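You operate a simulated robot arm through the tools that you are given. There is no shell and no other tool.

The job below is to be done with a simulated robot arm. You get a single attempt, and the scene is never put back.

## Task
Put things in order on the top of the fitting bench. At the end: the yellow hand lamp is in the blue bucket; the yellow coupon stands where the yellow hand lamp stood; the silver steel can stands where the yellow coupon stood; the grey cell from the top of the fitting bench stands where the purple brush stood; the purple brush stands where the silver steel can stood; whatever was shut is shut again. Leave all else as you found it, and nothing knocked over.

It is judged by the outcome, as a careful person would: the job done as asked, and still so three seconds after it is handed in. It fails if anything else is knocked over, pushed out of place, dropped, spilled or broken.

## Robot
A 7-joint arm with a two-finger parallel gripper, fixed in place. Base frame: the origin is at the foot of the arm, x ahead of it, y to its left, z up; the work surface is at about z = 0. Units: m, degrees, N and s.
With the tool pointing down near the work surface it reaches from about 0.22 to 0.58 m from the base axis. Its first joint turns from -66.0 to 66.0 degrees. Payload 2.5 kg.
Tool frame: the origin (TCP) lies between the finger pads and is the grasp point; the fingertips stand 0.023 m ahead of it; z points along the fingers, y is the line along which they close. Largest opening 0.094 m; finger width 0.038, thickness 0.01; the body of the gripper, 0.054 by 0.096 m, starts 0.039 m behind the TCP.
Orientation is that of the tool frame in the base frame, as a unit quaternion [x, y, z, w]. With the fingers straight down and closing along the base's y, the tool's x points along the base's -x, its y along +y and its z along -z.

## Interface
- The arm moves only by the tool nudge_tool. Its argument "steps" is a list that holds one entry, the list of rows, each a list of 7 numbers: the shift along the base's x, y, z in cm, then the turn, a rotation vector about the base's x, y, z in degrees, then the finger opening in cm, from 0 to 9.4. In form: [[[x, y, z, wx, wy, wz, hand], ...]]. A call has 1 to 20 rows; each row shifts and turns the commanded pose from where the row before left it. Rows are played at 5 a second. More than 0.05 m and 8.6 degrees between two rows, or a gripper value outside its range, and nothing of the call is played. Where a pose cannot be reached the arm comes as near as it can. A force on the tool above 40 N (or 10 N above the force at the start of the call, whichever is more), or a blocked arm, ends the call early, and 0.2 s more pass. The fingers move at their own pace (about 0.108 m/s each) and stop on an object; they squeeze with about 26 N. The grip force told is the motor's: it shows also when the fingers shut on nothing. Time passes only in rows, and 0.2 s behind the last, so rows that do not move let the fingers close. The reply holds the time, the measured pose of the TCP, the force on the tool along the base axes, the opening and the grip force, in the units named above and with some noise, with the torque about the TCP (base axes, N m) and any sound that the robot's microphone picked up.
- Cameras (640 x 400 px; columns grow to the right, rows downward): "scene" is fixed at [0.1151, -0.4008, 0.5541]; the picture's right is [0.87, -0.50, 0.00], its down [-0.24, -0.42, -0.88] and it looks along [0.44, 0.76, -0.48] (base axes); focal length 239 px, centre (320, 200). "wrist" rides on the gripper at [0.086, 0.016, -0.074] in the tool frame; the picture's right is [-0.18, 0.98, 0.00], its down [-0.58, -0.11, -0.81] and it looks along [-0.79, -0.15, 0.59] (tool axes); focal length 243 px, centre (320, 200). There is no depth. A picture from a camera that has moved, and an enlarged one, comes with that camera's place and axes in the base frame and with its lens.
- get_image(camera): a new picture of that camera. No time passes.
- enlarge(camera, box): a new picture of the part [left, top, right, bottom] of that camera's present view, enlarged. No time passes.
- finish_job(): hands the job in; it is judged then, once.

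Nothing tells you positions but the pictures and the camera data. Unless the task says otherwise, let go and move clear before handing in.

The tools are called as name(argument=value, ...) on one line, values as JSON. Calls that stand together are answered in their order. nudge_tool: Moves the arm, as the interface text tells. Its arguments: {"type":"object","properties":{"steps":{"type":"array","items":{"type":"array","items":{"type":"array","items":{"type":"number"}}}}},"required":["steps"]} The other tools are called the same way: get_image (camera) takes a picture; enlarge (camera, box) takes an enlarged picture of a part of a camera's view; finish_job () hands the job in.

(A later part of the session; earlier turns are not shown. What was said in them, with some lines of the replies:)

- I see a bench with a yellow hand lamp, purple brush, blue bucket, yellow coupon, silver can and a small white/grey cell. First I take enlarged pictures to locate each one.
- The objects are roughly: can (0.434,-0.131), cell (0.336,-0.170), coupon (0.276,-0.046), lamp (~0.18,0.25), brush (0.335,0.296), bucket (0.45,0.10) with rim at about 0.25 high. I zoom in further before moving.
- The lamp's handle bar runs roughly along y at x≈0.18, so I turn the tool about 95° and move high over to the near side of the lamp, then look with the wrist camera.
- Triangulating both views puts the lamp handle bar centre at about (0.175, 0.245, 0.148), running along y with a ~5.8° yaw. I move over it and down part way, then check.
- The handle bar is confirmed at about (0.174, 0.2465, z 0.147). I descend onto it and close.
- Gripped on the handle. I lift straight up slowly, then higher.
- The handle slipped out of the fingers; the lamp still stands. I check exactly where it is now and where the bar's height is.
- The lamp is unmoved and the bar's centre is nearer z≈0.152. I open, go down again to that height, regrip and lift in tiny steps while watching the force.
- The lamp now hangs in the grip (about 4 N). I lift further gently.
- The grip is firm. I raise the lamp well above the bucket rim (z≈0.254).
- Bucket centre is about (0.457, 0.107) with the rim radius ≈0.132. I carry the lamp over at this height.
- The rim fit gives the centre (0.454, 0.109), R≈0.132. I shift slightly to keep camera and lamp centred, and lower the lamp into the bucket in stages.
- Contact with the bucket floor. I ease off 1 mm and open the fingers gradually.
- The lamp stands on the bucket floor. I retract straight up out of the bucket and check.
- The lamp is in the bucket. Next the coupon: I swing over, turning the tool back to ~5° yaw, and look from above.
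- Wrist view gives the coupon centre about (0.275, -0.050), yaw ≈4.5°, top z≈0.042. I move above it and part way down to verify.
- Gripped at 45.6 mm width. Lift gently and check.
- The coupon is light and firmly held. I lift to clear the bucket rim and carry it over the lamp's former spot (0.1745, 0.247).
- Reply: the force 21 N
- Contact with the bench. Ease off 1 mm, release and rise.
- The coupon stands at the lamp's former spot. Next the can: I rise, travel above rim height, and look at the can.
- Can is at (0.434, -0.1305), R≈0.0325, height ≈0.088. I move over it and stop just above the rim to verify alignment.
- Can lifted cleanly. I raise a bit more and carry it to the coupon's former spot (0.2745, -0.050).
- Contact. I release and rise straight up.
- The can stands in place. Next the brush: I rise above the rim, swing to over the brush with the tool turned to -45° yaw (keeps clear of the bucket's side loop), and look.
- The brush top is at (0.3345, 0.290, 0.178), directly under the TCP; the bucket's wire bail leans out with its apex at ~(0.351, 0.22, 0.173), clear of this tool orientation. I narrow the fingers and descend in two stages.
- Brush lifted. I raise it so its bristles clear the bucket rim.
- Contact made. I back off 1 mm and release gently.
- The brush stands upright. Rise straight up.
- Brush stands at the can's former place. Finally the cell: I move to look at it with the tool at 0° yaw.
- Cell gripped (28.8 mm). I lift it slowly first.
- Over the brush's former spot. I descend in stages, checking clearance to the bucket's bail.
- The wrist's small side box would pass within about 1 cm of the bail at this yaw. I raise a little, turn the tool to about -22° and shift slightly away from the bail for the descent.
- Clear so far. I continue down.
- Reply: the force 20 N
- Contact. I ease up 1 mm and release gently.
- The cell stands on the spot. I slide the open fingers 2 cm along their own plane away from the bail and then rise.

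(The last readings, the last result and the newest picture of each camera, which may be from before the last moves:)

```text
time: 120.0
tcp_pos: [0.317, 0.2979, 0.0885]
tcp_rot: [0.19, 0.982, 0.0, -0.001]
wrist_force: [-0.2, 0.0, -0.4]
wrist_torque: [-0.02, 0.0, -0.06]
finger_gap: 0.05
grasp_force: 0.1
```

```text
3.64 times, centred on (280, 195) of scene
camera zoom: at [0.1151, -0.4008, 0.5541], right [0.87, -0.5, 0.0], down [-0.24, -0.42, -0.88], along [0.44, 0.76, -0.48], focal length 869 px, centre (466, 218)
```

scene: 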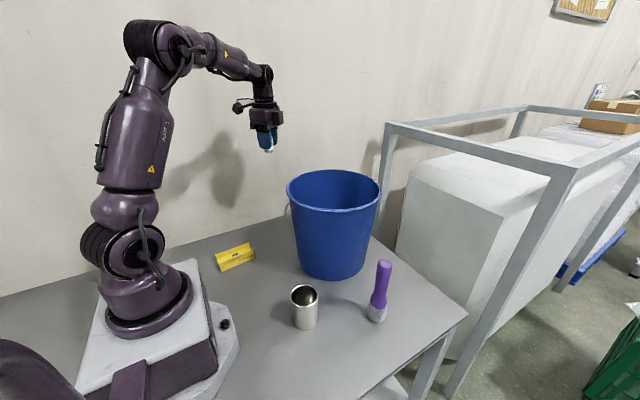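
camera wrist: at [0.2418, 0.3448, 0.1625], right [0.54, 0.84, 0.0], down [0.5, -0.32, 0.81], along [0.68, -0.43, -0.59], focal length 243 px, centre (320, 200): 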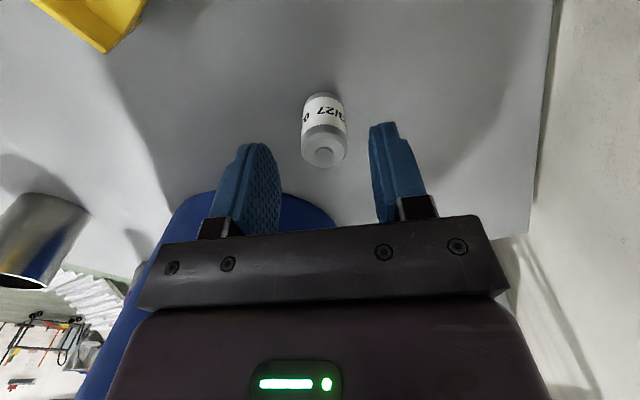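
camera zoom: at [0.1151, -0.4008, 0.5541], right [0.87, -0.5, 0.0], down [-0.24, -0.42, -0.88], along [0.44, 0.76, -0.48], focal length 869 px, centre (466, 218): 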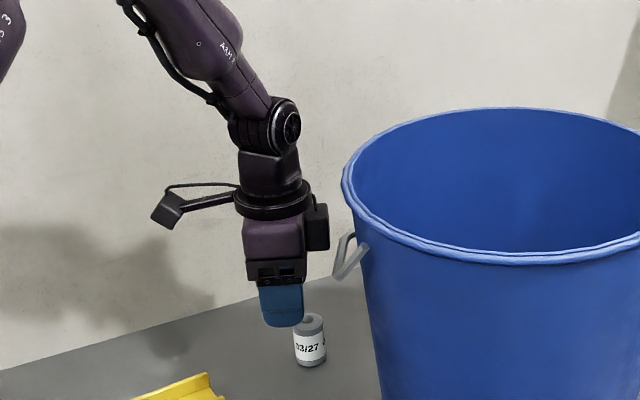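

The cell is standing at the brush's former place. I rise and move clear, then check the whole scene.

nudge_tool(steps=[[[0, 0, 2, 0, 0, 0, 5], [0, 0, 4, 0, 0, 0, 5], [0, 0, 4.5, 0, 0, 0, 5], [0, 0, 4.5, 0, 0, 0, 5], [0, 0, 4.5, 0, 0, 0, 5], [0, 0, 4.5, 0, 0, 0, 5], [0, 0, 4.5, 0, 0, 0, 5], [0, 0, 4.5, 0, 0, 0, 5], [0, 0, 3, 0, 0, 0, 5], [0, 0, 0, 0, 0, 0, 5]]])

get_image(camera="scene")

get_image(camera="wrist")

enlarge(camera="scene", box=[200, 180, 420, 350])

```text
time: 122.2
tcp_pos: [0.3161, 0.2983, 0.4472]
tcp_rot: [0.191, 0.982, 0.001, 0.0]
wrist_force: [0.4, -0.6, 0.6]
wrist_torque: [0.02, 0.01, 0.01]
finger_gap: 0.0501
grasp_force: 0.1
```

```text
taken
```

scene: 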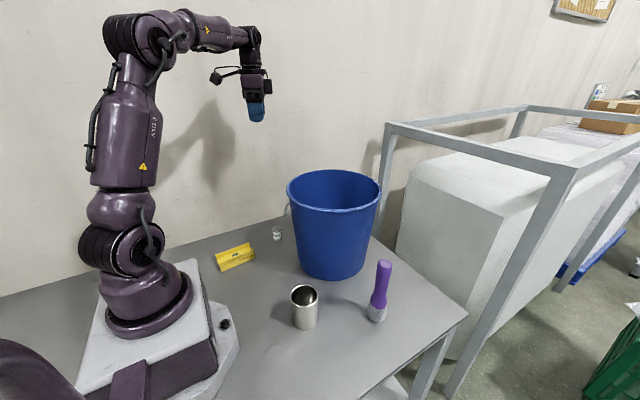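

```text
taken
camera wrist: at [0.2412, 0.3449, 0.5215], right [0.54, 0.84, 0.0], down [0.5, -0.32, 0.81], along [0.68, -0.43, -0.59], focal length 243 px, centre (320, 200)
```

wrist: 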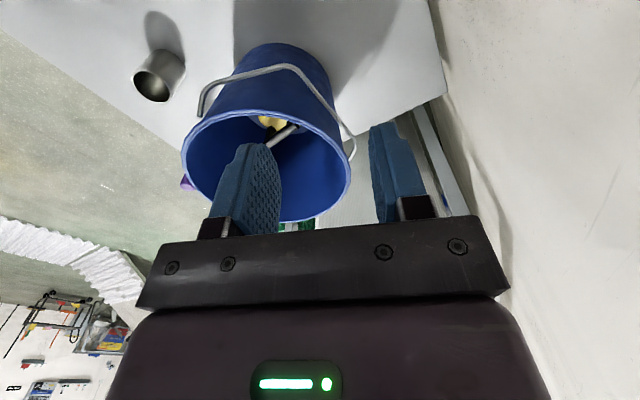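

```text
2.35 times, centred on (310, 265) of scene
camera zoom: at [0.1151, -0.4008, 0.5541], right [0.87, -0.5, 0.0], down [-0.24, -0.42, -0.88], along [0.44, 0.76, -0.48], focal length 562 px, centre (344, 47)
```

zoom: 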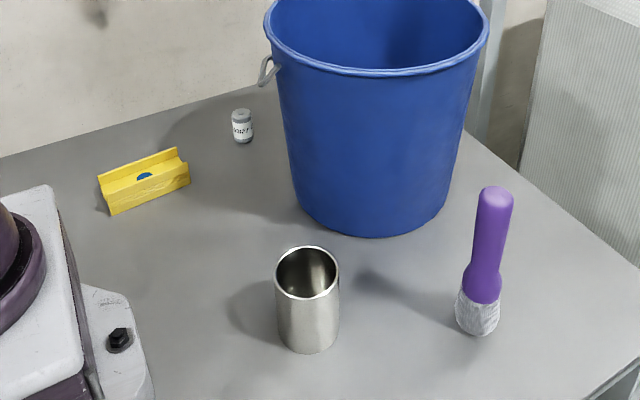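

All items look placed. A last check of the lamp in the bucket and the bail before handing in.

enlarge(camera="wrist", box=[110, 10, 370, 230])

enlarge(camera="scene", box=[255, 185, 305, 255])

```text
1.82 times, centred on (240, 120) of wrist
camera zoom: at [0.2412, 0.3449, 0.5215], right [0.54, 0.84, 0.0], down [0.5, -0.32, 0.81], along [0.68, -0.43, -0.59], focal length 441 px, centre (466, 346)
```

zoom: 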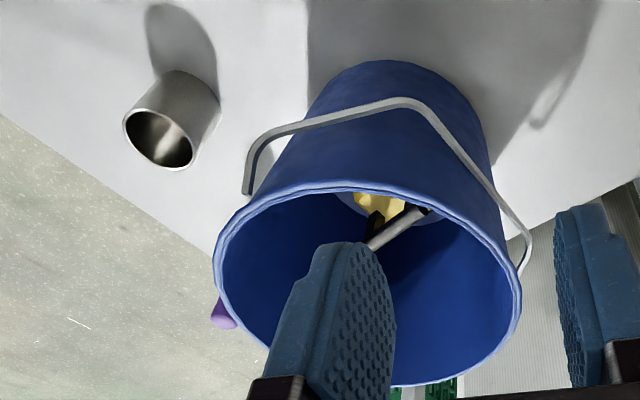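

```text
5.71 times, centred on (280, 220) of scene
camera zoom: at [0.1151, -0.4008, 0.5541], right [0.87, -0.5, 0.0], down [-0.24, -0.42, -0.88], along [0.44, 0.76, -0.48], focal length 1366 px, centre (549, 86)
```

zoom: 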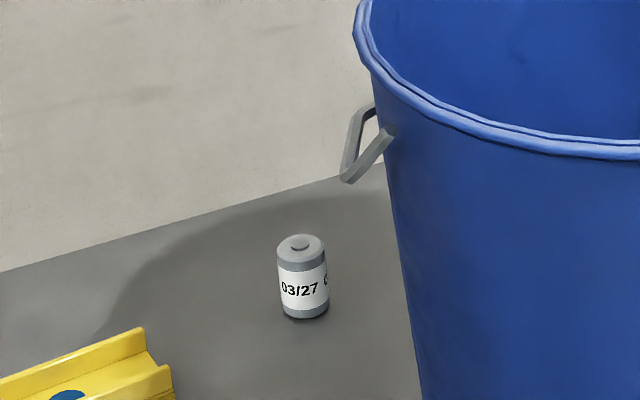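

The lamp stands in the bucket. The coupon, can, brush and cell are upright on their assigned spots, and the bucket and its bail have not moved. I saw nothing that had been shut, and the arm is clear with its fingers open, so I hand the job in.

finish_job()

```text
The job is handed in.
```

I put everything in order on the fitting bench and handed the job in. The hand-in reply gave no verdict, so what follows is from the last pictures I took.

| Item | Where it is now |
|---|---|
| Yellow hand lamp | In the blue bucket, on its floor |
| Yellow coupon | Where the hand lamp stood |
| Silver steel can | Where the coupon stood |
| Purple brush | Where the steel can stood, upright on its bristles |
| Grey cell | Where the brush stood |

By my picture measurements, each item on the bench is within about 5 mm of its target spot. I saw nothing that had been shut, so there was nothing to close again.

On the first try the lamp's handle slipped out of the fingers before the lamp left the bench. The lamp did not move, and the second grip held. Nothing was knocked over, and the bucket and its handle are where I found them. The arm is clear above the bench and holds nothing.
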